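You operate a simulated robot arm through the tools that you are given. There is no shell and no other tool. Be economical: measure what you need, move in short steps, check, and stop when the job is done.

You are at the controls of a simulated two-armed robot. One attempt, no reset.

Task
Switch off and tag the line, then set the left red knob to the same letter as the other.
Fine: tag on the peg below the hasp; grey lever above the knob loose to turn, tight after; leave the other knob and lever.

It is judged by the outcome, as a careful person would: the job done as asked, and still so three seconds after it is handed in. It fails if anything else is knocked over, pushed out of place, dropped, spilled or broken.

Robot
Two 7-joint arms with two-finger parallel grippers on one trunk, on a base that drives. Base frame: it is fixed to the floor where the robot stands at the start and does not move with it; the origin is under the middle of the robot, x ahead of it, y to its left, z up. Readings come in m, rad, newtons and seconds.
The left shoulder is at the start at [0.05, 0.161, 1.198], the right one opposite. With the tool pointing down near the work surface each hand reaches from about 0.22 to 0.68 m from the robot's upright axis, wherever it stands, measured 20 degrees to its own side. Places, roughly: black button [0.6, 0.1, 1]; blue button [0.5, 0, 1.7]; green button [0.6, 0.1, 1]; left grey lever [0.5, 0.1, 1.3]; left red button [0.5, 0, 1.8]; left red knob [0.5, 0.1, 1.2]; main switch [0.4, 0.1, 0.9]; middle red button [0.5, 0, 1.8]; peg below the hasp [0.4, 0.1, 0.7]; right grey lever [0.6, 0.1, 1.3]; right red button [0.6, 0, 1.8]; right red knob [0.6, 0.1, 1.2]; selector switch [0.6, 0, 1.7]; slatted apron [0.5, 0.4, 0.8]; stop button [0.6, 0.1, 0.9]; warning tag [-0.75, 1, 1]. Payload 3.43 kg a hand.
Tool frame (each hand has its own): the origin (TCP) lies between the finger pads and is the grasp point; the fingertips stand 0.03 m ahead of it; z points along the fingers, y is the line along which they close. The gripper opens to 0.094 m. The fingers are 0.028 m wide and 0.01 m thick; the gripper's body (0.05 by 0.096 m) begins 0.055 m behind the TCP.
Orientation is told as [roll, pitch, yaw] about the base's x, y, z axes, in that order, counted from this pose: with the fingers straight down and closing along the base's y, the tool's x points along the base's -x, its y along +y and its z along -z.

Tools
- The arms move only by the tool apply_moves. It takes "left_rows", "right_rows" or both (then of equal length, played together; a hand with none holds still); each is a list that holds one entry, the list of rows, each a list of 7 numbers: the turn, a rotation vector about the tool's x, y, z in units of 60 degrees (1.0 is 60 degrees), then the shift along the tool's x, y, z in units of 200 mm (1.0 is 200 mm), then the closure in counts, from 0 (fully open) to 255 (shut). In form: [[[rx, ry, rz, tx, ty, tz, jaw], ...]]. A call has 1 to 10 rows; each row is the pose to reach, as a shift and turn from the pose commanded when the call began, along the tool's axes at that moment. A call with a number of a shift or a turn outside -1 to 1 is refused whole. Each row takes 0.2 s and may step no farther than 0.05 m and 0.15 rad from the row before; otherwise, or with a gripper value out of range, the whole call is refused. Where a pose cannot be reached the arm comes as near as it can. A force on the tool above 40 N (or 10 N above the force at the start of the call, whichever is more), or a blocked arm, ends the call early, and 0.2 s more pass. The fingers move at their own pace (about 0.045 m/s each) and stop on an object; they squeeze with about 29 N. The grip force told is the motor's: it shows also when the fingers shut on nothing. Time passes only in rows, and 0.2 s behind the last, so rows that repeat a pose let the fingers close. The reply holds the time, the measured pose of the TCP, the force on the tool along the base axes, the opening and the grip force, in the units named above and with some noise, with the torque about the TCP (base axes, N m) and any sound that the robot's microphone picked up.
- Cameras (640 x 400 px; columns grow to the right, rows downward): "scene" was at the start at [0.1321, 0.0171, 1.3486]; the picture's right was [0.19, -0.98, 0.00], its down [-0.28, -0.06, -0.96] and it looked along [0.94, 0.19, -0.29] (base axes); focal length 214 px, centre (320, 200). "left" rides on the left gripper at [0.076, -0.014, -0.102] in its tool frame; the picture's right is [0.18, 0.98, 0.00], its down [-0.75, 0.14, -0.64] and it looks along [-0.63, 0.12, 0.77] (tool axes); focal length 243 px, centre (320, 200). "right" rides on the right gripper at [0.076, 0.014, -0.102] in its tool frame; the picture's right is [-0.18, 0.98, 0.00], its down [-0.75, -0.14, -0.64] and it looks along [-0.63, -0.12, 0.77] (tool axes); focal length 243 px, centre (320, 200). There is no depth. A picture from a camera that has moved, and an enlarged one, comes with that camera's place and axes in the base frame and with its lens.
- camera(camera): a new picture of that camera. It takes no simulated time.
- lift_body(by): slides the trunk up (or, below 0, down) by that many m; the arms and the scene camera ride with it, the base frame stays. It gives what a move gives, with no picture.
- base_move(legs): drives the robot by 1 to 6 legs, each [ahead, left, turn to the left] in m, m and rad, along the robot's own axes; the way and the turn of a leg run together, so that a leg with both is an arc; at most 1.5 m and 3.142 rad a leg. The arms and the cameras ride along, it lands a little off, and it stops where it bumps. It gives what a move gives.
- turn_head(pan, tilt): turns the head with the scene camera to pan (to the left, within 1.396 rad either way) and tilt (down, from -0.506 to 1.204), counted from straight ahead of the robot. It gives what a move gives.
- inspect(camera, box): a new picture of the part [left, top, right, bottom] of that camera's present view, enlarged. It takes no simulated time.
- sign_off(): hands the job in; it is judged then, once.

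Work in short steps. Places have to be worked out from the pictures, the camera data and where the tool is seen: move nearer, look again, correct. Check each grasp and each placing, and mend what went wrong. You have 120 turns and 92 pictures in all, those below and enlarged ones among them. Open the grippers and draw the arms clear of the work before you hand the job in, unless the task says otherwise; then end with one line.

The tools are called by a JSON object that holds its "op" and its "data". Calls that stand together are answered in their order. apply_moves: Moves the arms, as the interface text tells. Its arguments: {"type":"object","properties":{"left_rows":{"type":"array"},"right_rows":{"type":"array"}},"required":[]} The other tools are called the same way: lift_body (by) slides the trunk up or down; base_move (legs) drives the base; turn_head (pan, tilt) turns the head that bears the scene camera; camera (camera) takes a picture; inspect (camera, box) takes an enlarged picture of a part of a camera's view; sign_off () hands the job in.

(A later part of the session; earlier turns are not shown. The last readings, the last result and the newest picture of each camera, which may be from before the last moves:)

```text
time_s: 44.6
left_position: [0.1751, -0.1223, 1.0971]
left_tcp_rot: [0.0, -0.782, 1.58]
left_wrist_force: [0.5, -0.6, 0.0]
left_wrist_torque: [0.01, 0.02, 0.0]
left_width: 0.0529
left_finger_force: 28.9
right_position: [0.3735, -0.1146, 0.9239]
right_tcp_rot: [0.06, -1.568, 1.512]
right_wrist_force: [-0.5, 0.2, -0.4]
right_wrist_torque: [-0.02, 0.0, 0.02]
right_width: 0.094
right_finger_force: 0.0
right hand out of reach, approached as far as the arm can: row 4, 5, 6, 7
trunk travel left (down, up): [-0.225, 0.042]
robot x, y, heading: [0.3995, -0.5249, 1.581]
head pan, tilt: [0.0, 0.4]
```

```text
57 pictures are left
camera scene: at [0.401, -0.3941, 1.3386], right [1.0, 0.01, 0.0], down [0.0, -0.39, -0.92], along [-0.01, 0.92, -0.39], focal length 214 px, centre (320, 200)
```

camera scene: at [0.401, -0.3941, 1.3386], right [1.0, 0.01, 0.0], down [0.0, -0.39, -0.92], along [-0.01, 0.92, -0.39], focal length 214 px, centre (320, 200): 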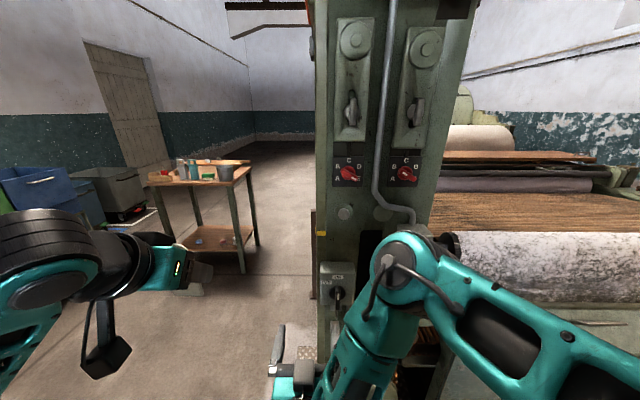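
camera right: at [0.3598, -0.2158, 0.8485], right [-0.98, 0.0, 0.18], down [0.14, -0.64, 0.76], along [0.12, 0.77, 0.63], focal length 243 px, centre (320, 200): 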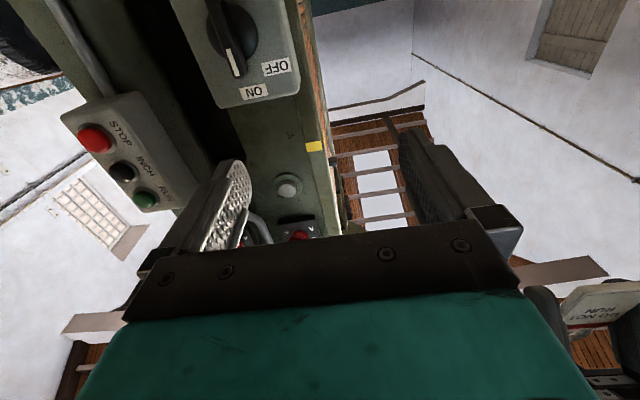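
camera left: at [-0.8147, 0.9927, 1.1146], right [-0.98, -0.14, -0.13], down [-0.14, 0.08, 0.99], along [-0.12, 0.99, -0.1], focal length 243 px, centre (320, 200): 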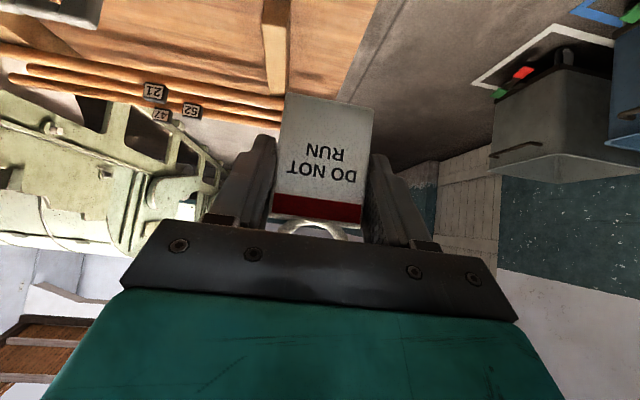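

Level pose works only further out. I'll move forward/right toward the switch pre-grasp (0.445, -0.03, 0.867).

{"op": "apply_moves", "data": {"right_rows": [[[0, 0, 0, 0.05, -0.08, 0.1, 60], [0, 0, 0, 0.1, -0.16, 0.2, 60], [0, 0, 0, 0.2, -0.24, 0.3, 60], [0, 0, 0, 0.285, -0.32, 0.42, 60], [0, 0, 0, 0.285, -0.36, 0.42, 60], [0, 0, 0, 0.285, -0.36, 0.42, 60]]]}}

{"op": "camera", "data": {"camera": "scene"}}

{"op": "camera", "data": {"camera": "right"}}

```text
time_s: 46.0
left_position: [0.1745, -0.1233, 1.0981]
left_tcp_rot: [-0.002, -0.782, 1.582]
left_wrist_force: [-0.3, 0.1, 0.5]
left_wrist_torque: [0.02, -0.01, 0.01]
left_width: 0.053
left_finger_force: 29.1
right_position: [0.3783, -0.0671, 0.9387]
right_tcp_rot: [-0.069, -1.566, 1.639]
right_wrist_force: [0.1, -0.2, 0.2]
right_wrist_torque: [-0.02, -0.01, -0.01]
right_width: 0.072
right_finger_force: 0.1
right hand out of reach, approached as far as the arm can: row 1, 2, 3, 4, 5, 6
trunk travel left (down, up): [-0.225, 0.042]
robot x, y, heading: [0.3988, -0.5255, 1.581]
head pan, tilt: [0.0, 0.4]
```

```text
56 pictures are left
camera scene: at [0.4009, -0.3941, 1.3386], right [1.0, 0.01, 0.0], down [0.0, -0.39, -0.92], along [-0.01, 0.92, -0.39], focal length 214 px, centre (320, 200)
```

scene: 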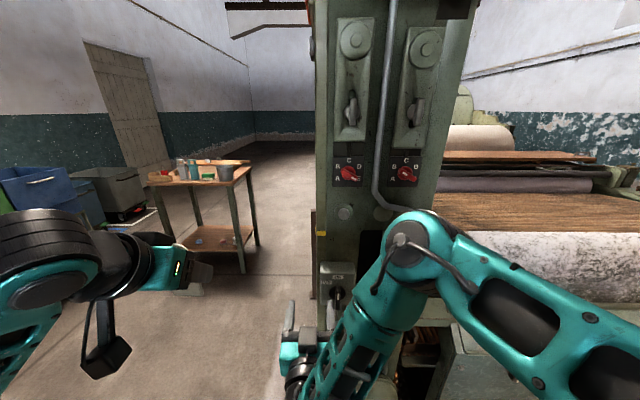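

```text
55 pictures are left
camera right: at [0.3634, -0.1697, 0.8634], right [-0.98, 0.0, 0.18], down [0.14, -0.64, 0.76], along [0.12, 0.77, 0.63], focal length 243 px, centre (320, 200)
```

right: 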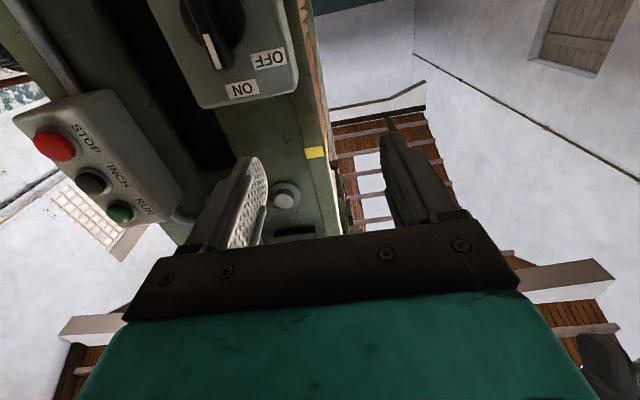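

Wrist limits bind with the shoulder high and the target across the body. Shift the base 0.13 m left and lower the trunk 0.2 m so the right arm faces the switch squarely.

{"op": "base_move", "data": {"legs": [[-0.03, 0.13, 0]]}}

{"op": "lift_body", "data": {"by": -0.2}}

```text
time_s: 47.8
left_position: [0.0455, -0.1534, 1.0968]
left_tcp_rot: [0.001, -0.782, 1.58]
left_wrist_force: [-0.1, -0.7, -0.5]
left_wrist_torque: [0.02, 0.02, -0.04]
left_width: 0.0531
left_finger_force: 29.2
right_position: [0.2491, -0.0994, 0.9396]
right_tcp_rot: [-0.113, -1.568, 1.684]
right_wrist_force: [-0.2, -0.3, -0.4]
right_wrist_torque: [-0.04, -0.02, -0.04]
right_width: 0.0718
right_finger_force: 0.0
trunk travel left (down, up): [-0.225, 0.042]
robot x, y, heading: [0.2742, -0.5553, 1.58]
head pan, tilt: [0.0, 0.4]
```

```text
time_s: 50.0
left_position: [0.0456, -0.1533, 0.8978]
left_tcp_rot: [0.002, -0.781, 1.58]
left_wrist_force: [-0.1, 0.5, 0.3]
left_wrist_torque: [-0.02, 0.01, -0.03]
left_width: 0.0532
left_finger_force: 28.8
right_position: [0.2488, -0.0988, 0.739]
right_tcp_rot: [-0.022, -1.566, 1.597]
right_wrist_force: [-0.4, 0.5, -0.9]
right_wrist_torque: [0.0, 0.04, 0.01]
right_width: 0.0718
right_finger_force: 0.1
trunk travel left (down, up): [-0.025, 0.242]
robot x, y, heading: [0.2699, -0.5592, 1.578]
head pan, tilt: [0.0, 0.4]
```

{"op": "apply_moves", "data": {"right_rows": [[[0, 0, 0, -0.12, -0.16, 0, 60], [0, 0, 0, -0.24, -0.32, 0, 60], [0, 0, 0, -0.36, -0.48, 0.05, 60], [0, 0, 0, -0.48, -0.64, 0.1, 60], [0, 0, 0, -0.58, -0.8, 0.2, 60], [0, 0, 0, -0.64, -0.94, 0.3, 60], [0, 0, 0, -0.64, -0.98, 0.35, 60], [0, 0, 0, -0.64, -0.98, 0.35, 60]]]}}

{"op": "camera", "data": {"camera": "right"}}

{"op": "camera", "data": {"camera": "scene"}}

```text
time_s: 51.8
left_position: [0.0465, -0.1534, 0.8986]
left_tcp_rot: [-0.001, -0.784, 1.579]
left_wrist_force: [-0.3, -0.2, -0.8]
left_wrist_torque: [0.01, 0.0, 0.05]
left_width: 0.0532
left_finger_force: 29.0
right_position: [0.3567, -0.0623, 0.8979]
right_tcp_rot: [-0.031, -1.567, 1.598]
right_wrist_force: [-0.5, 0.1, -0.1]
right_wrist_torque: [0.02, 0.02, 0.02]
right_width: 0.0716
right_finger_force: 0.1
right hand out of reach, approached as far as the arm can: row 2, 3, 4, 5, 6, 7, 8
trunk travel left (down, up): [-0.025, 0.242]
robot x, y, heading: [0.2707, -0.557, 1.576]
head pan, tilt: [0.0, 0.4]
```

```text
54 pictures are left
camera right: at [0.3429, -0.1652, 0.8218], right [-0.98, 0.0, 0.18], down [0.14, -0.64, 0.76], along [0.12, 0.77, 0.63], focal length 243 px, centre (320, 200)
```

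right: 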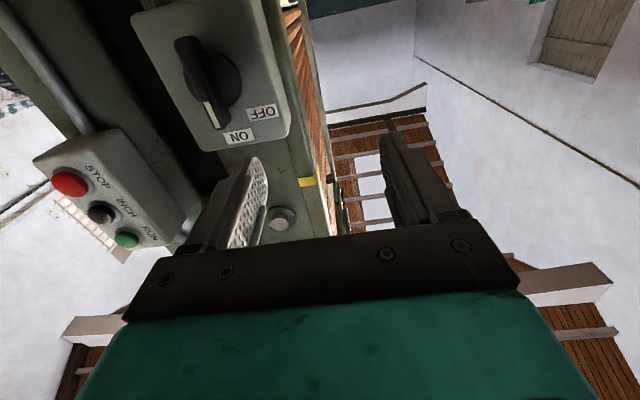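

```text
53 pictures are left
camera scene: at [0.2717, -0.4252, 1.1386], right [1.0, 0.01, 0.0], down [0.0, -0.39, -0.92], along [-0.01, 0.92, -0.39], focal length 214 px, centre (320, 200)
```

scene: 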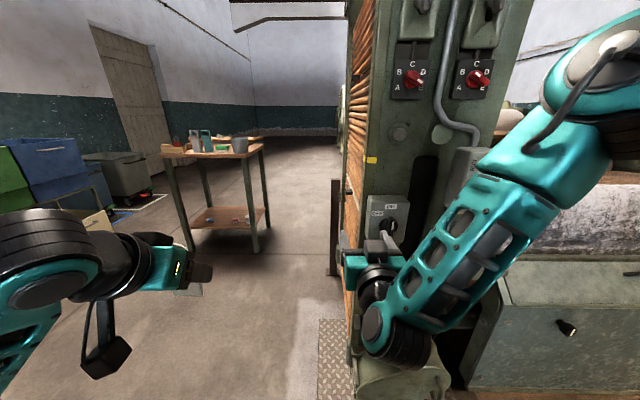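

The wrist is too close to the shoulder for a level hand; back the base off 0.17 m so the arm extends more.

{"op": "base_move", "data": {"legs": [[-0.17, 0, 0]]}}

{"op": "apply_moves", "data": {"right_rows": [[[0, 0, 0, 0.0, -0.08, 0.2, 60], [0, 0, 0, 0.05, -0.16, 0.4, 60], [0, 0, 0, 0.1, -0.25, 0.6, 60], [0, 0, 0, 0.16, -0.35, 0.8, 60], [0, 0, 0, 0.16, -0.44, 0.95, 60], [0, 0, 0, 0.16, -0.44, 0.95, 60]]]}}

```text
time_s: 53.3
left_position: [0.0472, -0.3211, 0.8978]
left_tcp_rot: [-0.001, -0.781, 1.581]
left_wrist_force: [0.5, 0.1, 0.6]
left_wrist_torque: [0.01, 0.0, 0.04]
left_width: 0.0526
left_finger_force: 29.2
right_position: [0.3598, -0.2312, 0.8976]
right_tcp_rot: [-0.025, -1.566, 1.595]
right_wrist_force: [1.3, -0.3, -0.4]
right_wrist_torque: [0.02, 0.0, 0.02]
right_width: 0.0719
right_finger_force: 0.0
trunk travel left (down, up): [-0.025, 0.242]
robot x, y, heading: [0.2731, -0.7234, 1.58]
head pan, tilt: [0.0, 0.4]
```

```text
time_s: 54.7
left_position: [0.0464, -0.3222, 0.8969]
left_tcp_rot: [0.001, -0.782, 1.58]
left_wrist_force: [-0.7, -0.8, -0.5]
left_wrist_torque: [-0.03, -0.01, 0.01]
left_width: 0.0532
left_finger_force: 28.9
right_position: [0.373, -0.0377, 0.9167]
right_tcp_rot: [-0.033, -1.522, 1.551]
right_wrist_force: [-0.3, -0.4, 0.8]
right_wrist_torque: [0.02, 0.01, 0.0]
right_width: 0.0721
right_finger_force: 0.0
right hand out of reach, approached as far as the arm can: row 1, 2, 3, 4, 5, 6
trunk travel left (down, up): [-0.025, 0.242]
robot x, y, heading: [0.2743, -0.723, 1.584]
head pan, tilt: [0.0, 0.4]
```

Level pose is unreliable for this arm; the 45° pose works well, and the switch handle can be pushed by its upper end instead. Return to 45°, drive back in, and close the right fingers.

{"op": "apply_moves", "data": {"right_rows": [[[0, 0.1, 0, 0, 0, -0.1, 100], [0, 0.22, 0, 0, 0, -0.2, 150], [0, 0.36, 0, 0, 0, -0.35, 255], [0, 0.5, 0, 0, 0, -0.5, 255], [0, 0.64, 0, 0, 0, -0.5, 255], [0, 0.7, 0, 0, 0, -0.5, 255]]]}}

{"op": "base_move", "data": {"legs": [[0.15, 0, 0]]}}

```text
time_s: 56.1
left_position: [0.0462, -0.3222, 0.8972]
left_tcp_rot: [0.001, -0.781, 1.583]
left_wrist_force: [-0.1, -0.2, 0.4]
left_wrist_torque: [0.0, -0.02, 0.02]
left_width: 0.053
left_finger_force: 29.1
right_position: [0.3653, -0.1349, 0.9193]
right_tcp_rot: [-0.002, -0.787, 1.516]
right_wrist_force: [0.0, 0.0, 0.5]
right_wrist_torque: [0.0, 0.01, 0.01]
right_width: 0.0
right_finger_force: 29.5
trunk travel left (down, up): [-0.025, 0.242]
robot x, y, heading: [0.2746, -0.7234, 1.583]
head pan, tilt: [0.0, 0.4]
```

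```text
time_s: 57.4
left_position: [0.0458, -0.176, 0.8984]
left_tcp_rot: [0.001, -0.784, 1.578]
left_wrist_force: [0.1, 0.0, -0.4]
left_wrist_torque: [0.02, -0.04, -0.03]
left_width: 0.053
left_finger_force: 28.6
right_position: [0.3651, 0.0117, 0.9197]
right_tcp_rot: [-0.002, -0.789, 1.515]
right_wrist_force: [1.3, -0.5, 0.4]
right_wrist_torque: [-0.01, 0.03, -0.04]
right_width: 0.0
right_finger_force: 28.9
trunk travel left (down, up): [-0.025, 0.242]
robot x, y, heading: [0.2714, -0.5778, 1.578]
head pan, tilt: [0.0, 0.4]
```

{"op": "apply_moves", "data": {"right_rows": [[[0, 0, 0, 0.17, 0, -0.17, 255], [0, 0, 0, 0.34, -0.02, -0.34, 255], [0, 0, 0, 0.36, -0.2, -0.36, 255], [0, 0, 0, 0.36, -0.4, -0.36, 255], [0, 0, 0, 0.36, -0.57, -0.36, 255], [0, 0, 0, 0.36, -0.57, -0.36, 255]]]}}

{"op": "camera", "data": {"camera": "right"}}

{"op": "camera", "data": {"camera": "scene"}}

```text
time_s: 58.8
left_position: [0.0469, -0.1756, 0.8974]
left_tcp_rot: [-0.001, -0.782, 1.58]
left_wrist_force: [0.3, -0.1, -0.7]
left_wrist_torque: [-0.01, 0.0, -0.02]
left_width: 0.0531
left_finger_force: 29.2
right_position: [0.4735, -0.0947, 0.921]
right_tcp_rot: [-0.005, -0.788, 1.516]
right_wrist_force: [-0.6, 0.0, 0.4]
right_wrist_torque: [0.0, -0.01, 0.03]
right_width: 0.0002
right_finger_force: 29.2
trunk travel left (down, up): [-0.025, 0.242]
robot x, y, heading: [0.2702, -0.5779, 1.582]
head pan, tilt: [0.0, 0.4]
```

```text
52 pictures are left
camera right: at [0.4513, -0.221, 0.939], right [-0.97, 0.18, 0.13], down [0.14, 0.07, 0.99], along [0.17, 0.98, -0.09], focal length 243 px, centre (320, 200)
```

right: 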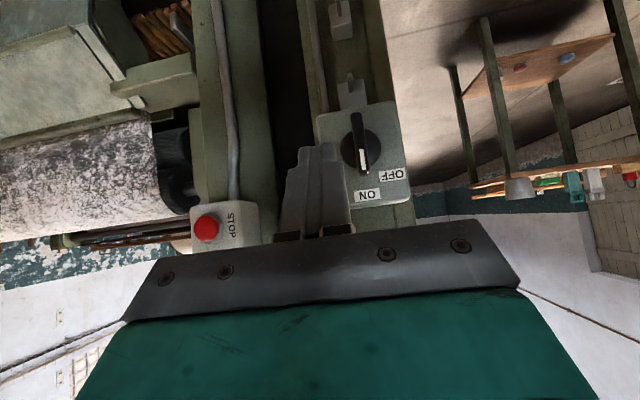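

```text
51 pictures are left
camera scene: at [0.2721, -0.4471, 1.1386], right [1.0, 0.01, 0.0], down [0.0, -0.39, -0.92], along [-0.01, 0.92, -0.39], focal length 214 px, centre (320, 200)
```

scene: 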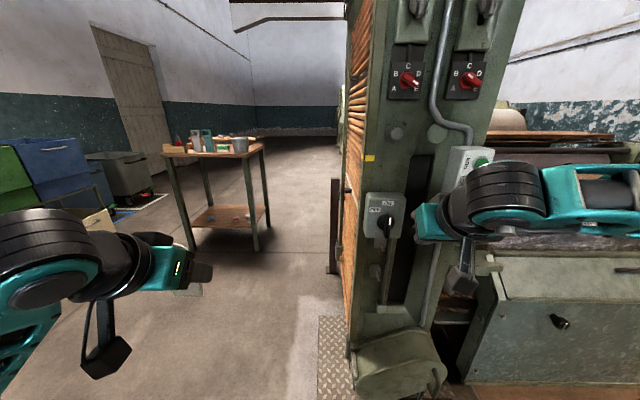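

Handle and fingers are clear in view: handle top end at z≈0.898, hub x≈0.444. Move the closed fingertips in on the right side of the handle's top end.

{"op": "apply_moves", "data": {"right_rows": [[[0, 0, 0, -0.12, 0.01, 0.15, 255], [0, 0, 0, -0.24, 0.02, 0.3, 255], [0, 0, 0, -0.343, 0.025, 0.428, 255], [0, 0, 0, -0.343, 0.025, 0.428, 255]]]}}

{"op": "camera", "data": {"camera": "right"}}

```text
time_s: 59.8
left_position: [0.0459, -0.1744, 0.8977]
left_tcp_rot: [-0.001, -0.781, 1.58]
left_wrist_force: [0.1, 0.8, -0.1]
left_wrist_torque: [-0.02, 0.01, -0.02]
left_width: 0.053
left_finger_force: 29.3
right_position: [0.475, 0.0142, 0.9095]
right_tcp_rot: [-0.002, -0.789, 1.514]
right_wrist_force: [0.0, 0.0, -0.1]
right_wrist_torque: [-0.01, -0.05, 0.02]
right_width: 0.0
right_finger_force: 29.0
trunk travel left (down, up): [-0.025, 0.242]
robot x, y, heading: [0.2676, -0.5799, 1.579]
head pan, tilt: [0.0, 0.4]
```

```text
50 pictures are left
camera right: at [0.4522, -0.1104, 0.9264], right [-0.97, 0.19, 0.13], down [0.14, 0.07, 0.99], along [0.17, 0.98, -0.09], focal length 243 px, centre (320, 200)
```

right: 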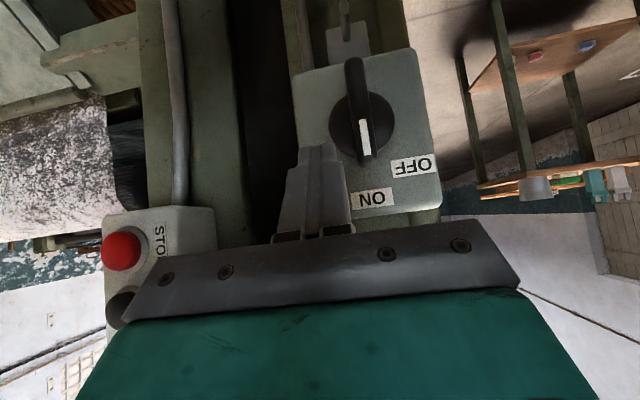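

Fingertip is beside the handle's top end. Push left 45 mm.

{"op": "apply_moves", "data": {"right_rows": [[[0, 0, 0, 0, 0.05, 0, 255], [0, 0, 0, 0, 0.1, 0, 255], [0, 0, 0, 0, 0.14, 0, 255], [0, 0, 0, -0.01, 0.18, -0.01, 255], [0, 0, 0, -0.01, 0.22, -0.01, 255], [0, 0, 0, -0.01, 0.22, -0.01, 255]]]}}

{"op": "camera", "data": {"camera": "right"}}

```text
time_s: 61.2
left_position: [0.0458, -0.1751, 0.897]
left_tcp_rot: [0.0, -0.783, 1.58]
left_wrist_force: [0.4, 0.0, -0.3]
left_wrist_torque: [-0.05, 0.0, 0.0]
left_width: 0.0532
left_finger_force: 29.2
right_position: [0.4301, 0.016, 0.9108]
right_tcp_rot: [-0.003, -0.789, 1.514]
right_wrist_force: [-0.2, -0.2, 0.0]
right_wrist_torque: [0.0, -0.03, 0.02]
right_width: 0.0003
right_finger_force: 28.8
trunk travel left (down, up): [-0.025, 0.242]
robot x, y, heading: [0.2733, -0.5782, 1.58]
head pan, tilt: [0.0, 0.4]
```

```text
49 pictures are left
camera right: at [0.4084, -0.1102, 0.9296], right [-0.97, 0.18, 0.13], down [0.14, 0.07, 0.99], along [0.17, 0.98, -0.09], focal length 243 px, centre (320, 200)
```

right: 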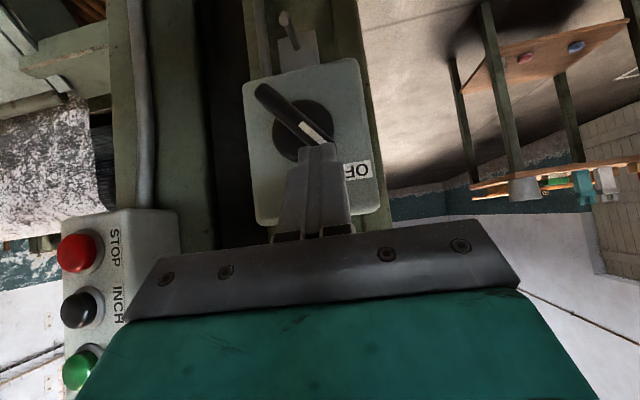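

It has turned about 45–50°. Push a little further and watch the force.

{"op": "apply_moves", "data": {"right_rows": [[[0, 0, 0, 0, 0.03, 0, 255], [0, 0, 0, 0, 0.06, 0, 255], [0, 0, 0, 0, 0.06, 0, 255]]]}}

{"op": "inspect", "data": {"camera": "right", "box": [200, 40, 420, 200]}}

```text
time_s: 62.0
left_position: [0.0466, -0.1739, 0.8976]
left_tcp_rot: [-0.001, -0.781, 1.58]
left_wrist_force: [0.1, 0.1, -0.9]
left_wrist_torque: [0.02, 0.0, 0.0]
left_width: 0.053
left_finger_force: 28.8
right_position: [0.4185, 0.0155, 0.9102]
right_tcp_rot: [-0.002, -0.788, 1.513]
right_wrist_force: [0.0, -2.1, 0.5]
right_wrist_torque: [-0.05, -0.05, -0.02]
right_width: 0.0004
right_finger_force: 29.3
trunk travel left (down, up): [-0.025, 0.242]
robot x, y, heading: [0.2719, -0.5768, 1.577]
head pan, tilt: [0.0, 0.4]
```

```text
2.50 times, centred on (310, 120) of right
camera zoom: at [0.3966, -0.1091, 0.9288], right [-0.97, 0.19, 0.13], down [0.14, 0.07, 0.99], along [0.17, 0.98, -0.09], focal length 606 px, centre (345, 400)
```

zoom: 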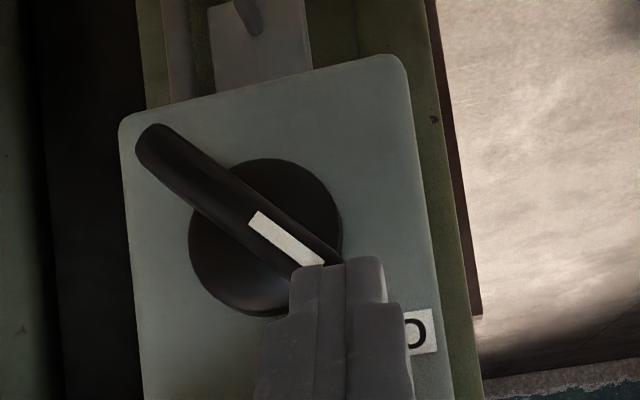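

Handle is ~45° over, in line with the OFF label direction. Push gently a bit more, following the arc downward, to feel for the stop.

{"op": "apply_moves", "data": {"right_rows": [[[0, 0, 0, 0.02, 0.03, 0.02, 255], [0, 0, 0, 0.04, 0.05, 0.04, 255], [0, 0, 0, 0.04, 0.05, 0.04, 255]]]}}

{"op": "inspect", "data": {"camera": "right", "box": [200, 40, 420, 200]}}

```text
time_s: 62.8
left_position: [0.0456, -0.1751, 0.8978]
left_tcp_rot: [0.001, -0.782, 1.58]
left_wrist_force: [-0.4, 0.2, -0.4]
left_wrist_torque: [0.01, 0.03, 0.01]
left_width: 0.053
left_finger_force: 28.8
right_position: [0.4089, 0.0163, 0.8981]
right_tcp_rot: [-0.002, -0.789, 1.513]
right_wrist_force: [0.1, 0.2, 0.8]
right_wrist_torque: [-0.01, 0.0, 0.01]
right_width: 0.0
right_finger_force: 28.4
trunk travel left (down, up): [-0.025, 0.242]
robot x, y, heading: [0.2728, -0.5768, 1.582]
head pan, tilt: [0.0, 0.4]
```

```text
2.50 times, centred on (310, 120) of right
camera zoom: at [0.3862, -0.1089, 0.9165], right [-0.97, 0.19, 0.13], down [0.14, 0.07, 0.99], along [0.17, 0.98, -0.09], focal length 606 px, centre (345, 400)
```

zoom: 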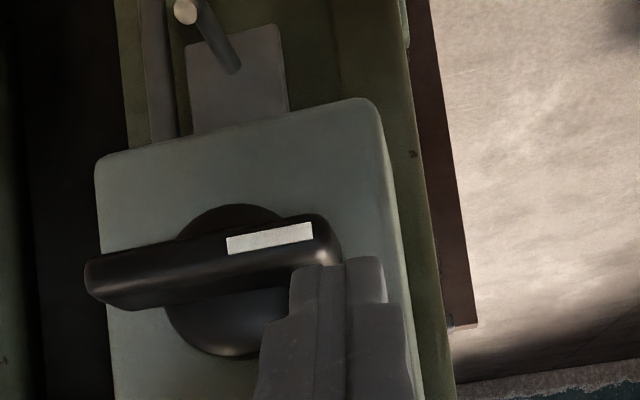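

The handle snapped to about horizontal. Withdraw the finger and look at where it settled.

{"op": "apply_moves", "data": {"right_rows": [[[0, 0, 0, -0.1, 0, -0.1, 255], [0, 0, 0, -0.05, 0, -0.25, 255], [0, 0, 0, 0, 0, -0.4, 255], [0, 0, 0, 0.1, 0, -0.5, 255], [0, 0, 0, 0.1, 0, -0.5, 255]]]}}

{"op": "inspect", "data": {"camera": "right", "box": [200, 40, 420, 200]}}

{"op": "inspect", "data": {"camera": "scene", "box": [340, 180, 440, 320]}}

```text
time_s: 64.0
left_position: [0.0463, -0.1751, 0.8976]
left_tcp_rot: [-0.001, -0.781, 1.579]
left_wrist_force: [0.4, -0.2, 0.2]
left_wrist_torque: [-0.02, -0.03, -0.01]
left_width: 0.0531
left_finger_force: 28.7
right_position: [0.4029, -0.0687, 0.9561]
right_tcp_rot: [-0.001, -0.79, 1.516]
right_wrist_force: [-0.8, 0.5, -0.9]
right_wrist_torque: [0.01, 0.03, -0.01]
right_width: 0.0001
right_finger_force: 28.9
trunk travel left (down, up): [-0.025, 0.242]
robot x, y, heading: [0.2709, -0.5781, 1.576]
head pan, tilt: [0.0, 0.4]
```

```text
2.50 times, centred on (310, 120) of right
camera zoom: at [0.3813, -0.194, 0.9736], right [-0.97, 0.19, 0.13], down [0.14, 0.07, 0.99], along [0.18, 0.98, -0.09], focal length 606 px, centre (345, 400)
```

zoom: 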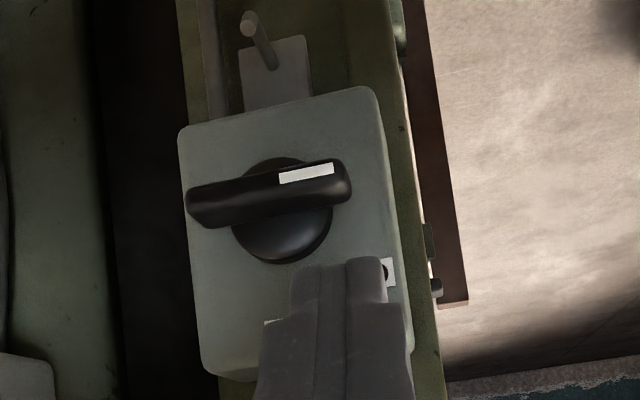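

```text
2.86 times, centred on (390, 250) of scene
camera zoom: at [0.2721, -0.4471, 1.1386], right [1.0, 0.01, 0.0], down [0.0, -0.39, -0.92], along [-0.01, 0.92, -0.39], focal length 613 px, centre (120, 57)
```

zoom: 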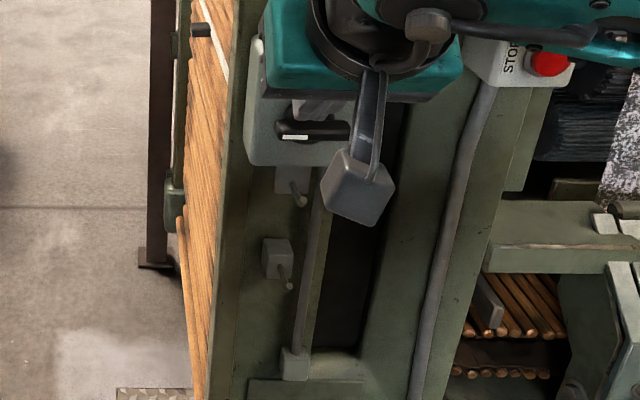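

The mark now points left (~180°), 90° from ON. To be sure it's at its end stop (a two-position switch), I'll press down lightly on the left end and see if it resists.

{"op": "apply_moves", "data": {"right_rows": [[[0, 0, 0, 0.0, 0, 0.12, 255], [0, 0, 0, -0.1, 0, 0.26, 255], [0, 0, 0, -0.15, 0, 0.4, 255], [0, 0, 0, -0.1, 0, 0.49, 255], [0, 0, 0, -0.08, 0, 0.51, 255], [0, 0, 0, -0.06, 0, 0.53, 255], [0, 0, 0, -0.06, 0, 0.53, 255]]]}}

{"op": "inspect", "data": {"camera": "right", "box": [200, 40, 420, 200]}}

```text
time_s: 65.6
left_position: [0.0465, -0.1746, 0.8975]
left_tcp_rot: [-0.001, -0.782, 1.579]
left_wrist_force: [0.8, -0.2, -1.0]
left_wrist_torque: [0.01, -0.03, -0.02]
left_width: 0.0531
left_finger_force: 29.1
right_position: [0.4087, 0.0147, 0.8884]
right_tcp_rot: [-0.003, -0.79, 1.516]
right_wrist_force: [0.0, -0.2, 0.0]
right_wrist_torque: [0.0, 0.02, -0.01]
right_width: 0.0002
right_finger_force: 29.1
trunk travel left (down, up): [-0.025, 0.242]
robot x, y, heading: [0.2719, -0.5765, 1.575]
head pan, tilt: [0.0, 0.4]
```

```text
2.50 times, centred on (310, 120) of right
camera zoom: at [0.3863, -0.1107, 0.9064], right [-0.97, 0.18, 0.13], down [0.14, 0.07, 0.99], along [0.17, 0.98, -0.09], focal length 606 px, centre (345, 400)
```

zoom: 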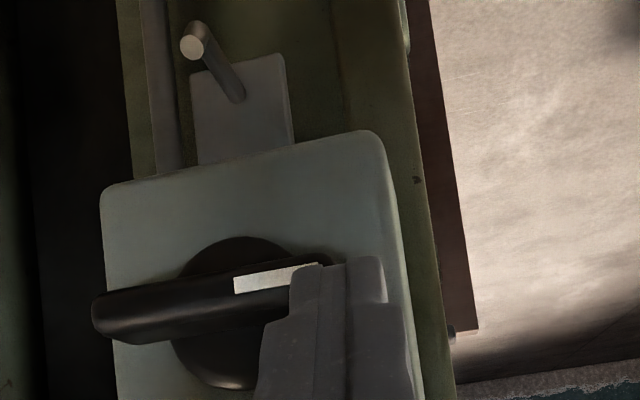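

The finger passed in front without contact and the handle held: it snapped to OFF by itself. Withdraw the right hand and look at the pegs.

{"op": "apply_moves", "data": {"right_rows": [[[0, 0, 0, -0.05, 0, -0.2, 255], [0, 0, 0, 0.05, -0.02, -0.4, 255], [0, 0, 0, 0.15, -0.15, -0.55, 255], [0, 0, 0, 0.25, -0.3, -0.7, 255], [0, 0, 0, 0.35, -0.45, -0.85, 255], [0, 0, 0, 0.35, -0.6, -0.95, 255], [0, 0, 0, 0.35, -0.8, -0.95, 255]]]}}

{"op": "inspect", "data": {"camera": "scene", "box": [340, 180, 440, 300]}}

{"op": "camera", "data": {"camera": "right"}}

```text
time_s: 67.2
left_position: [0.0473, -0.175, 0.8962]
left_tcp_rot: [0.0, -0.782, 1.58]
left_wrist_force: [0.1, 0.0, -1.1]
left_wrist_torque: [0.01, -0.02, -0.01]
left_width: 0.0529
left_finger_force: 28.4
right_position: [0.5586, -0.1761, 0.9712]
right_tcp_rot: [-0.003, -0.789, 1.518]
right_wrist_force: [-1.2, 0.1, 0.6]
right_wrist_torque: [0.0, 0.01, 0.01]
right_width: 0.0
right_finger_force: 29.2
trunk travel left (down, up): [-0.025, 0.242]
robot x, y, heading: [0.2756, -0.5786, 1.578]
head pan, tilt: [0.0, 0.4]
```

```text
3.33 times, centred on (390, 240) of scene
camera zoom: at [0.2721, -0.4471, 1.1387], right [1.0, 0.01, 0.0], down [0.0, -0.39, -0.92], along [-0.01, 0.92, -0.39], focal length 715 px, centre (87, 67)
```

zoom: 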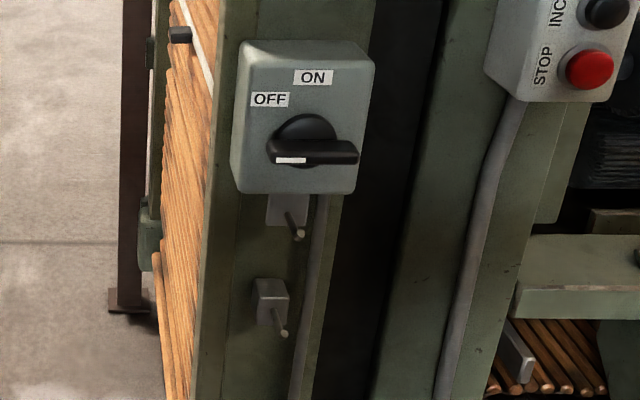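

```text
42 pictures are left
camera right: at [0.5387, -0.3015, 0.9894], right [-0.97, 0.18, 0.13], down [0.14, 0.07, 0.99], along [0.17, 0.98, -0.09], focal length 243 px, centre (320, 200)
```

right: 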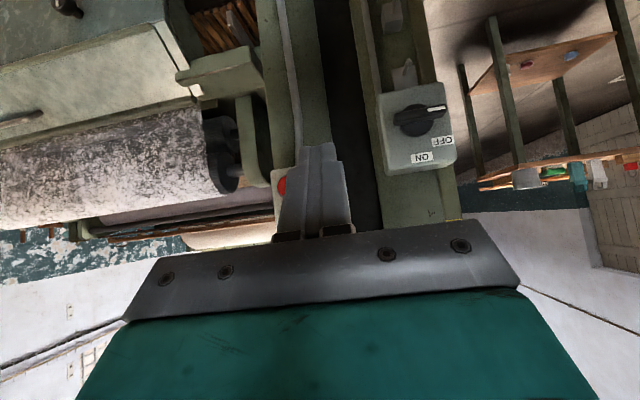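

Handle clearly points to OFF. Peg tip is triangulated at (0.443, 0.053, 0.668), base at y≈0.083. Pull the right hand back a bit and shift the base right so the left hand can reach the peg.

{"op": "apply_moves", "data": {"right_rows": [[[0, 0, 0, 0.15, 0, -0.15, 255], [0, 0, 0, 0.3, 0, -0.3, 255], [0, 0, 0, 0.3, 0, -0.3, 255]]]}}

{"op": "base_move", "data": {"legs": [[0, -0.26, 0]]}}

{"op": "camera", "data": {"camera": "scene"}}

```text
time_s: 68.0
left_position: [0.0458, -0.1757, 0.8972]
left_tcp_rot: [0.0, -0.782, 1.579]
left_wrist_force: [-0.5, -0.7, -0.4]
left_wrist_torque: [-0.01, 0.01, 0.0]
left_width: 0.0534
left_finger_force: 28.5
right_position: [0.566, -0.2279, 1.002]
right_tcp_rot: [-0.005, -0.785, 1.516]
right_wrist_force: [-0.5, 0.2, 1.1]
right_wrist_torque: [0.03, 0.02, -0.01]
right_width: 0.0
right_finger_force: 28.5
right hand out of reach, approached as far as the arm can: row 1, 2, 3
trunk travel left (down, up): [-0.025, 0.242]
robot x, y, heading: [0.2703, -0.5794, 1.579]
head pan, tilt: [0.0, 0.4]
```

```text
time_s: 70.9
left_position: [0.3085, -0.1735, 0.8977]
left_tcp_rot: [0.0, -0.784, 1.577]
left_wrist_force: [-0.2, 0.8, -0.2]
left_wrist_torque: [-0.02, 0.02, 0.03]
left_width: 0.053
left_finger_force: 29.1
right_position: [0.8289, -0.2257, 1.0021]
right_tcp_rot: [-0.002, -0.788, 1.515]
right_wrist_force: [0.0, 0.4, -0.4]
right_wrist_torque: [-0.03, 0.01, -0.03]
right_width: 0.0002
right_finger_force: 29.2
trunk travel left (down, up): [-0.025, 0.242]
robot x, y, heading: [0.5318, -0.5815, 1.578]
head pan, tilt: [0.0, 0.4]
```

```text
41 pictures are left
camera scene: at [0.5341, -0.4455, 1.1386], right [1.0, 0.01, 0.0], down [0.0, -0.39, -0.92], along [-0.01, 0.92, -0.39], focal length 214 px, centre (320, 200)
```

scene: 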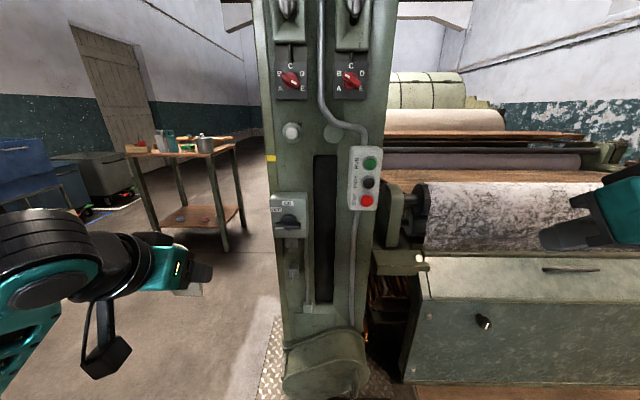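

{"op": "inspect", "data": {"camera": "scene", "box": [260, 180, 340, 320]}}

```text
2.86 times, centred on (300, 250) of scene
camera zoom: at [0.5341, -0.4455, 1.1386], right [1.0, 0.01, 0.0], down [0.0, -0.39, -0.92], along [-0.01, 0.92, -0.39], focal length 613 px, centre (377, 57)
```

zoom: 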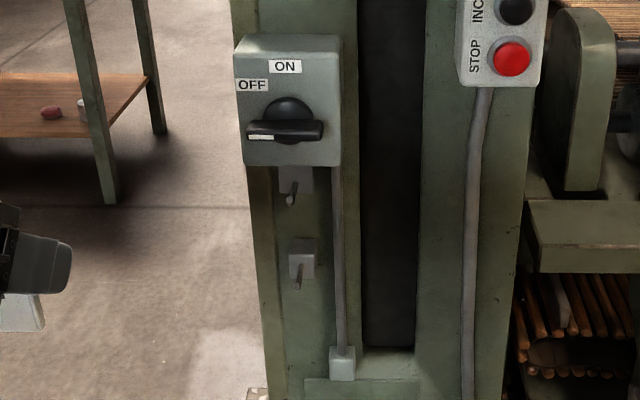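

Consistent peg tip ≈ (0.443, 0.053, 0.666). Lower the tag and align it laterally first, keeping well back.

{"op": "apply_moves", "data": {"left_rows": [[[0, 0, 0, 0.13, -0.09, 0.13, 255], [0, 0, 0, 0.26, -0.18, 0.26, 255], [0, 0, 0, 0.39, -0.28, 0.39, 255], [0, 0, 0, 0.52, -0.38, 0.52, 255], [0, 0, 0, 0.65, -0.48, 0.65, 255], [0, 0, 0, 0.78, -0.58, 0.78, 255], [0, 0, 0, 0.9, -0.67, 0.9, 255], [0, 0, 0, 0.944, -0.672, 0.944, 255], [0, 0, 0, 0.944, -0.672, 0.944, 255]]]}}

{"op": "camera", "data": {"camera": "left"}}

```text
time_s: 72.9
left_position: [0.4432, -0.1729, 0.6305]
left_tcp_rot: [0.002, -0.781, 1.579]
left_wrist_force: [0.8, 0.4, 0.3]
left_wrist_torque: [0.0, 0.0, -0.03]
left_width: 0.0532
left_finger_force: 28.9
right_position: [0.8277, -0.2267, 1.0033]
right_tcp_rot: [0.0, -0.786, 1.513]
right_wrist_force: [-0.1, -0.3, -0.4]
right_wrist_torque: [-0.04, 0.03, 0.02]
right_width: 0.0
right_finger_force: 29.4
trunk travel left (down, up): [-0.025, 0.242]
robot x, y, heading: [0.5327, -0.5759, 1.577]
head pan, tilt: [0.0, 0.4]
```

```text
39 pictures are left
camera left: at [0.4578, -0.2989, 0.651], right [-0.98, -0.14, -0.13], down [-0.14, 0.08, 0.99], along [-0.13, 0.99, -0.1], focal length 243 px, centre (320, 200)
```

left: 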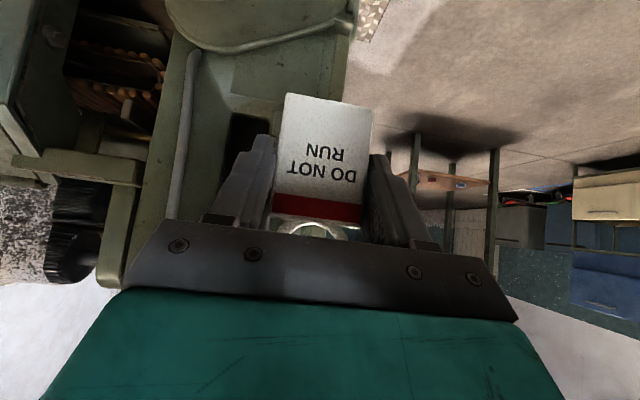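

Tag aligned in x; advance to just short of the peg tip (TCP y≈0.01).

{"op": "apply_moves", "data": {"left_rows": [[[0, 0, 0, -0.16, 0, 0.16, 255], [0, 0, 0, -0.32, 0, 0.32, 255], [0, 0, 0, -0.46, 0, 0.46, 255], [0, 0, 0, -0.58, 0, 0.58, 255], [0, 0, 0, -0.636, 0, 0.636, 255], [0, 0, 0, -0.636, 0, 0.636, 255]]]}}

{"op": "camera", "data": {"camera": "left"}}

{"op": "inspect", "data": {"camera": "scene", "box": [250, 200, 350, 320]}}

{"op": "inspect", "data": {"camera": "left", "box": [250, 160, 390, 250]}}

```text
time_s: 74.3
left_position: [0.4409, 0.0078, 0.629]
left_tcp_rot: [0.0, -0.782, 1.577]
left_wrist_force: [0.5, -0.1, -0.4]
left_wrist_torque: [0.0, 0.02, -0.03]
left_width: 0.0528
left_finger_force: 29.0
right_position: [0.8283, -0.2256, 1.0019]
right_tcp_rot: [-0.002, -0.788, 1.516]
right_wrist_force: [-0.6, -0.4, 0.0]
right_wrist_torque: [0.01, 0.0, 0.01]
right_width: 0.0
right_finger_force: 29.0
trunk travel left (down, up): [-0.025, 0.242]
robot x, y, heading: [0.528, -0.579, 1.584]
head pan, tilt: [0.0, 0.4]
```

```text
38 pictures are left
camera left: at [0.4564, -0.1201, 0.6502], right [-0.98, -0.14, -0.13], down [-0.14, 0.08, 0.99], along [-0.13, 0.99, -0.1], focal length 243 px, centre (320, 200)
```

left: 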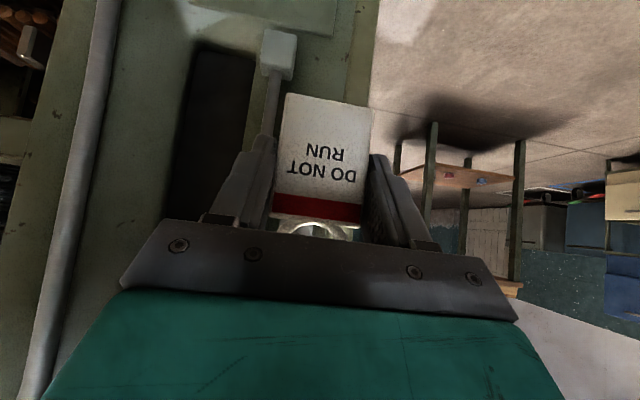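

```text
3.33 times, centred on (300, 260) of scene
camera zoom: at [0.5341, -0.4455, 1.1386], right [1.0, 0.01, 0.0], down [0.0, -0.39, -0.92], along [-0.01, 0.92, -0.39], focal length 715 px, centre (387, 0)
```

zoom: 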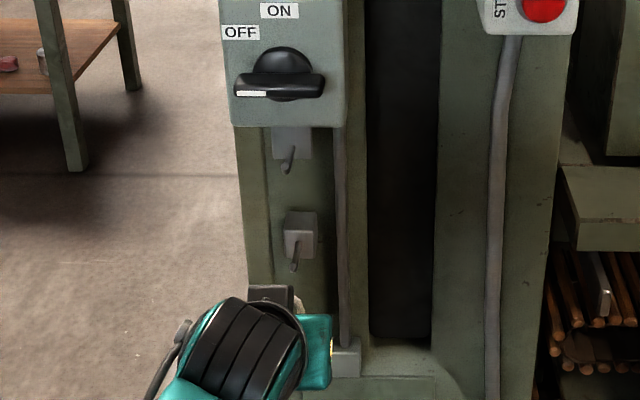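

```text
4.44 times, centred on (320, 205) of left
camera zoom: at [0.4564, -0.1201, 0.6502], right [-0.98, -0.14, -0.13], down [-0.14, 0.08, 0.99], along [-0.13, 0.99, -0.1], focal length 1078 px, centre (320, 178)
```

zoom: 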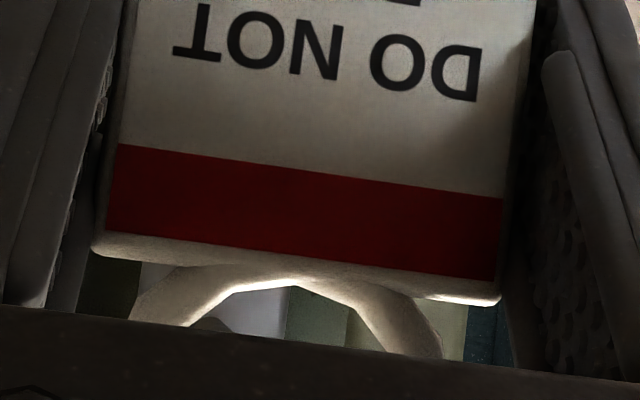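

Through the ring I see the peg's block, slightly right. Adjust +3 mm in x and +4 mm up, then slide the ring forward 52 mm over the peg slowly.

{"op": "apply_moves", "data": {"left_rows": [[[0, 0, 0, -0.014, -0.014, -0.014, 255], [0, 0, 0, -0.06, -0.014, 0.03, 255], [0, 0, 0, -0.1, -0.014, 0.07, 255], [0, 0, 0, -0.14, -0.014, 0.11, 255], [0, 0, 0, -0.17, -0.014, 0.14, 255], [0, 0, 0, -0.198, -0.014, 0.17, 255], [0, 0, 0, -0.198, -0.014, 0.17, 255]]]}}

{"op": "inspect", "data": {"camera": "scene", "box": [250, 200, 350, 320]}}

{"op": "inspect", "data": {"camera": "left", "box": [250, 160, 390, 250]}}

```text
time_s: 75.9
left_position: [0.4448, 0.058, 0.633]
left_tcp_rot: [0.0, -0.783, 1.578]
left_wrist_force: [0.2, 0.0, -0.3]
left_wrist_torque: [-0.02, -0.02, 0.02]
left_width: 0.0529
left_finger_force: 29.5
right_position: [0.8285, -0.2266, 1.0024]
right_tcp_rot: [-0.001, -0.788, 1.516]
right_wrist_force: [0.1, 0.7, -0.2]
right_wrist_torque: [-0.01, 0.01, -0.03]
right_width: 0.0001
right_finger_force: 28.9
trunk travel left (down, up): [-0.025, 0.242]
robot x, y, heading: [0.5356, -0.575, 1.577]
head pan, tilt: [0.0, 0.4]
```

```text
3.33 times, centred on (300, 260) of scene
camera zoom: at [0.5341, -0.4455, 1.1386], right [1.0, 0.01, 0.0], down [0.0, -0.39, -0.92], along [-0.01, 0.92, -0.39], focal length 715 px, centre (387, 0)
```

zoom: 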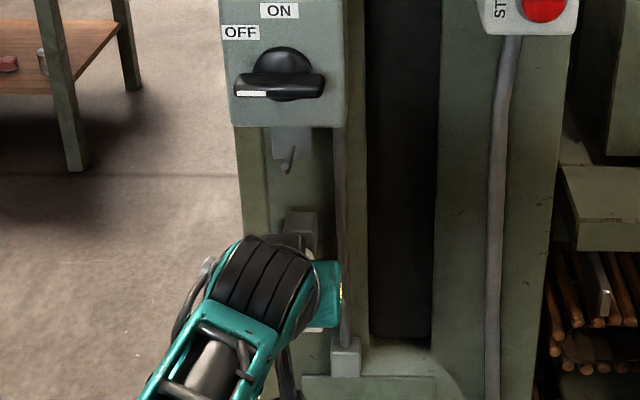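

```text
4.44 times, centred on (320, 205) of left
camera zoom: at [0.4604, -0.0684, 0.6547], right [-0.98, -0.14, -0.13], down [-0.14, 0.08, 0.99], along [-0.12, 0.99, -0.1], focal length 1078 px, centre (320, 178)
```

zoom: 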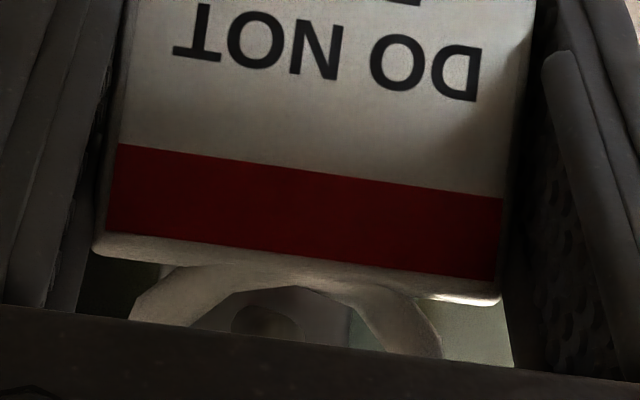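

The peg end is visible inside the ring hole, a bit low. Lower the tag 12 mm so the ring nearly rests on the peg.

{"op": "apply_moves", "data": {"left_rows": [[[0, 0, 0, 0.02, 0, 0.02, 255], [0, 0, 0, 0.042, 0, 0.042, 255], [0, 0, 0, 0.042, 0, 0.042, 255]]]}}

{"op": "inspect", "data": {"camera": "left", "box": [250, 160, 390, 250]}}

```text
time_s: 76.7
left_position: [0.4435, 0.0593, 0.6216]
left_tcp_rot: [0.0, -0.782, 1.578]
left_wrist_force: [-0.3, 0.3, -0.8]
left_wrist_torque: [0.0, 0.01, -0.01]
left_width: 0.0529
left_finger_force: 28.6
right_position: [0.8277, -0.227, 1.0022]
right_tcp_rot: [-0.001, -0.786, 1.515]
right_wrist_force: [0.8, 0.3, 0.5]
right_wrist_torque: [0.0, 0.0, 0.02]
right_width: 0.0
right_finger_force: 28.6
trunk travel left (down, up): [-0.025, 0.242]
robot x, y, heading: [0.5337, -0.5783, 1.576]
head pan, tilt: [0.0, 0.4]
```

```text
4.44 times, centred on (320, 205) of left
camera zoom: at [0.4598, -0.068, 0.6425], right [-0.98, -0.14, -0.13], down [-0.14, 0.08, 0.99], along [-0.13, 0.99, -0.1], focal length 1078 px, centre (320, 178)
```

zoom: 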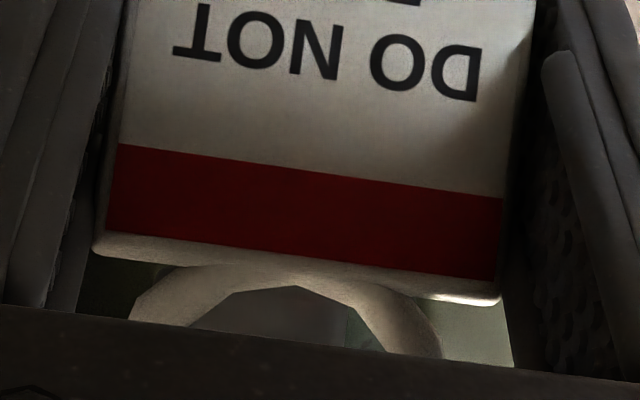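

Push 6 mm further for margin, then open gently.

{"op": "apply_moves", "data": {"left_rows": [[[0, 0, 0, -0.02, 0, 0.02, 255], [0, 0, 0, -0.02, 0, 0.02, 255]]]}}

{"op": "apply_moves", "data": {"left_rows": [[[0, 0, 0, 0, 0, 0, 100], [0, 0, 0, 0, 0, 0, 80], [0, 0, 0, 0, 0, 0, 60], [0, 0, 0, 0, 0, 0, 60], [0, 0, 0, 0, 0, 0, 60]]]}}

{"op": "camera", "data": {"camera": "left"}}

```text
time_s: 77.3
left_position: [0.4443, 0.0623, 0.622]
left_tcp_rot: [-0.001, -0.783, 1.577]
left_wrist_force: [0.6, 0.1, -0.1]
left_wrist_torque: [0.04, 0.03, 0.04]
left_width: 0.0529
left_finger_force: 29.1
right_position: [0.8284, -0.2267, 1.0031]
right_tcp_rot: [-0.001, -0.789, 1.514]
right_wrist_force: [0.3, -0.5, -0.3]
right_wrist_torque: [0.01, 0.01, 0.01]
right_width: 0.0002
right_finger_force: 29.0
trunk travel left (down, up): [-0.025, 0.242]
robot x, y, heading: [0.5341, -0.5762, 1.575]
head pan, tilt: [0.0, 0.4]
```

```text
time_s: 78.5
left_position: [0.4445, 0.0644, 0.6209]
left_tcp_rot: [0.001, -0.781, 1.578]
left_wrist_force: [0.3, -0.2, 0.2]
left_wrist_torque: [0.02, 0.05, 0.01]
left_width: 0.0719
left_finger_force: 0.1
right_position: [0.827, -0.2268, 1.0032]
right_tcp_rot: [-0.001, -0.787, 1.515]
right_wrist_force: [-0.1, 0.2, -1.0]
right_wrist_torque: [-0.03, -0.03, 0.03]
right_width: 0.0
right_finger_force: 28.6
trunk travel left (down, up): [-0.025, 0.242]
robot x, y, heading: [0.5319, -0.581, 1.579]
head pan, tilt: [0.0, 0.4]
```

```text
32 pictures are left
camera left: at [0.4596, -0.0628, 0.6426], right [-0.98, -0.14, -0.13], down [-0.14, 0.08, 0.99], along [-0.13, 0.99, -0.1], focal length 243 px, centre (320, 200)
```

left: 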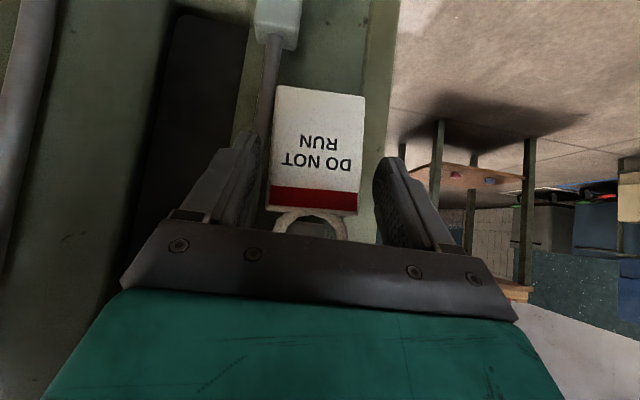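

The tag dropped ~1 cm and hangs. Retreat straight back.

{"op": "apply_moves", "data": {"left_rows": [[[0, 0, 0, 0.05, -0.015, -0.05, 60], [0, 0, 0, 0.12, -0.015, -0.12, 60], [0, 0, 0, 0.24, -0.015, -0.24, 60], [0, 0, 0, 0.38, -0.015, -0.38, 60], [0, 0, 0, 0.52, -0.015, -0.52, 60], [0, 0, 0, 0.66, -0.015, -0.66, 60], [0, 0, 0, 0.7, -0.015, -0.7, 60]]]}}

{"op": "camera", "data": {"camera": "left"}}

{"op": "inspect", "data": {"camera": "scene", "box": [250, 200, 350, 320]}}

```text
time_s: 79.7
left_position: [0.4296, -0.0037, 0.7281]
left_tcp_rot: [0.072, -1.003, 1.534]
left_wrist_force: [-0.2, -0.2, -0.3]
left_wrist_torque: [0.02, 0.01, 0.03]
left_width: 0.0721
left_finger_force: 0.1
right_position: [0.8277, -0.2264, 1.0026]
right_tcp_rot: [-0.004, -0.787, 1.515]
right_wrist_force: [-0.1, 0.0, -0.2]
right_wrist_torque: [-0.02, -0.01, -0.02]
right_width: 0.0
right_finger_force: 29.7
trunk travel left (down, up): [-0.025, 0.242]
robot x, y, heading: [0.5335, -0.5762, 1.574]
head pan, tilt: [0.0, 0.4]
stopped in row 6 (left hand): the arm was blocked; the commanded pose is now the measured one
```

```text
31 pictures are left
camera left: at [0.4455, -0.1306, 0.7198], right [-0.99, -0.12, -0.12], down [-0.1, -0.14, 0.99], along [-0.14, 0.98, 0.13], focal length 243 px, centre (320, 200)
```

left: 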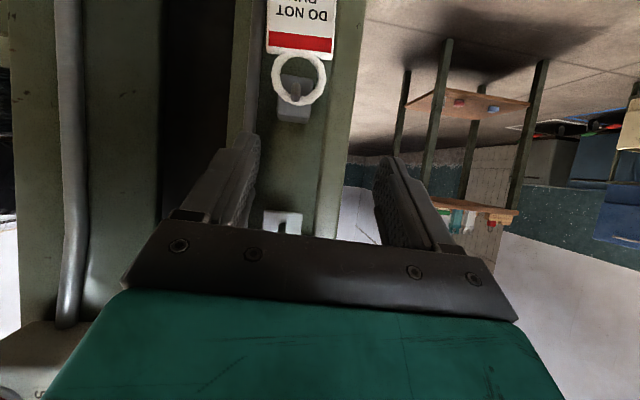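

```text
3.33 times, centred on (300, 260) of scene
camera zoom: at [0.534, -0.4452, 1.1386], right [1.0, 0.01, 0.0], down [0.0, -0.39, -0.92], along [-0.01, 0.92, -0.39], focal length 715 px, centre (387, 0)
```

zoom: 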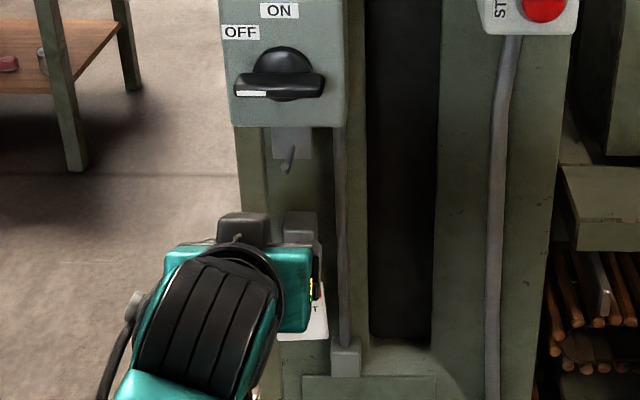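

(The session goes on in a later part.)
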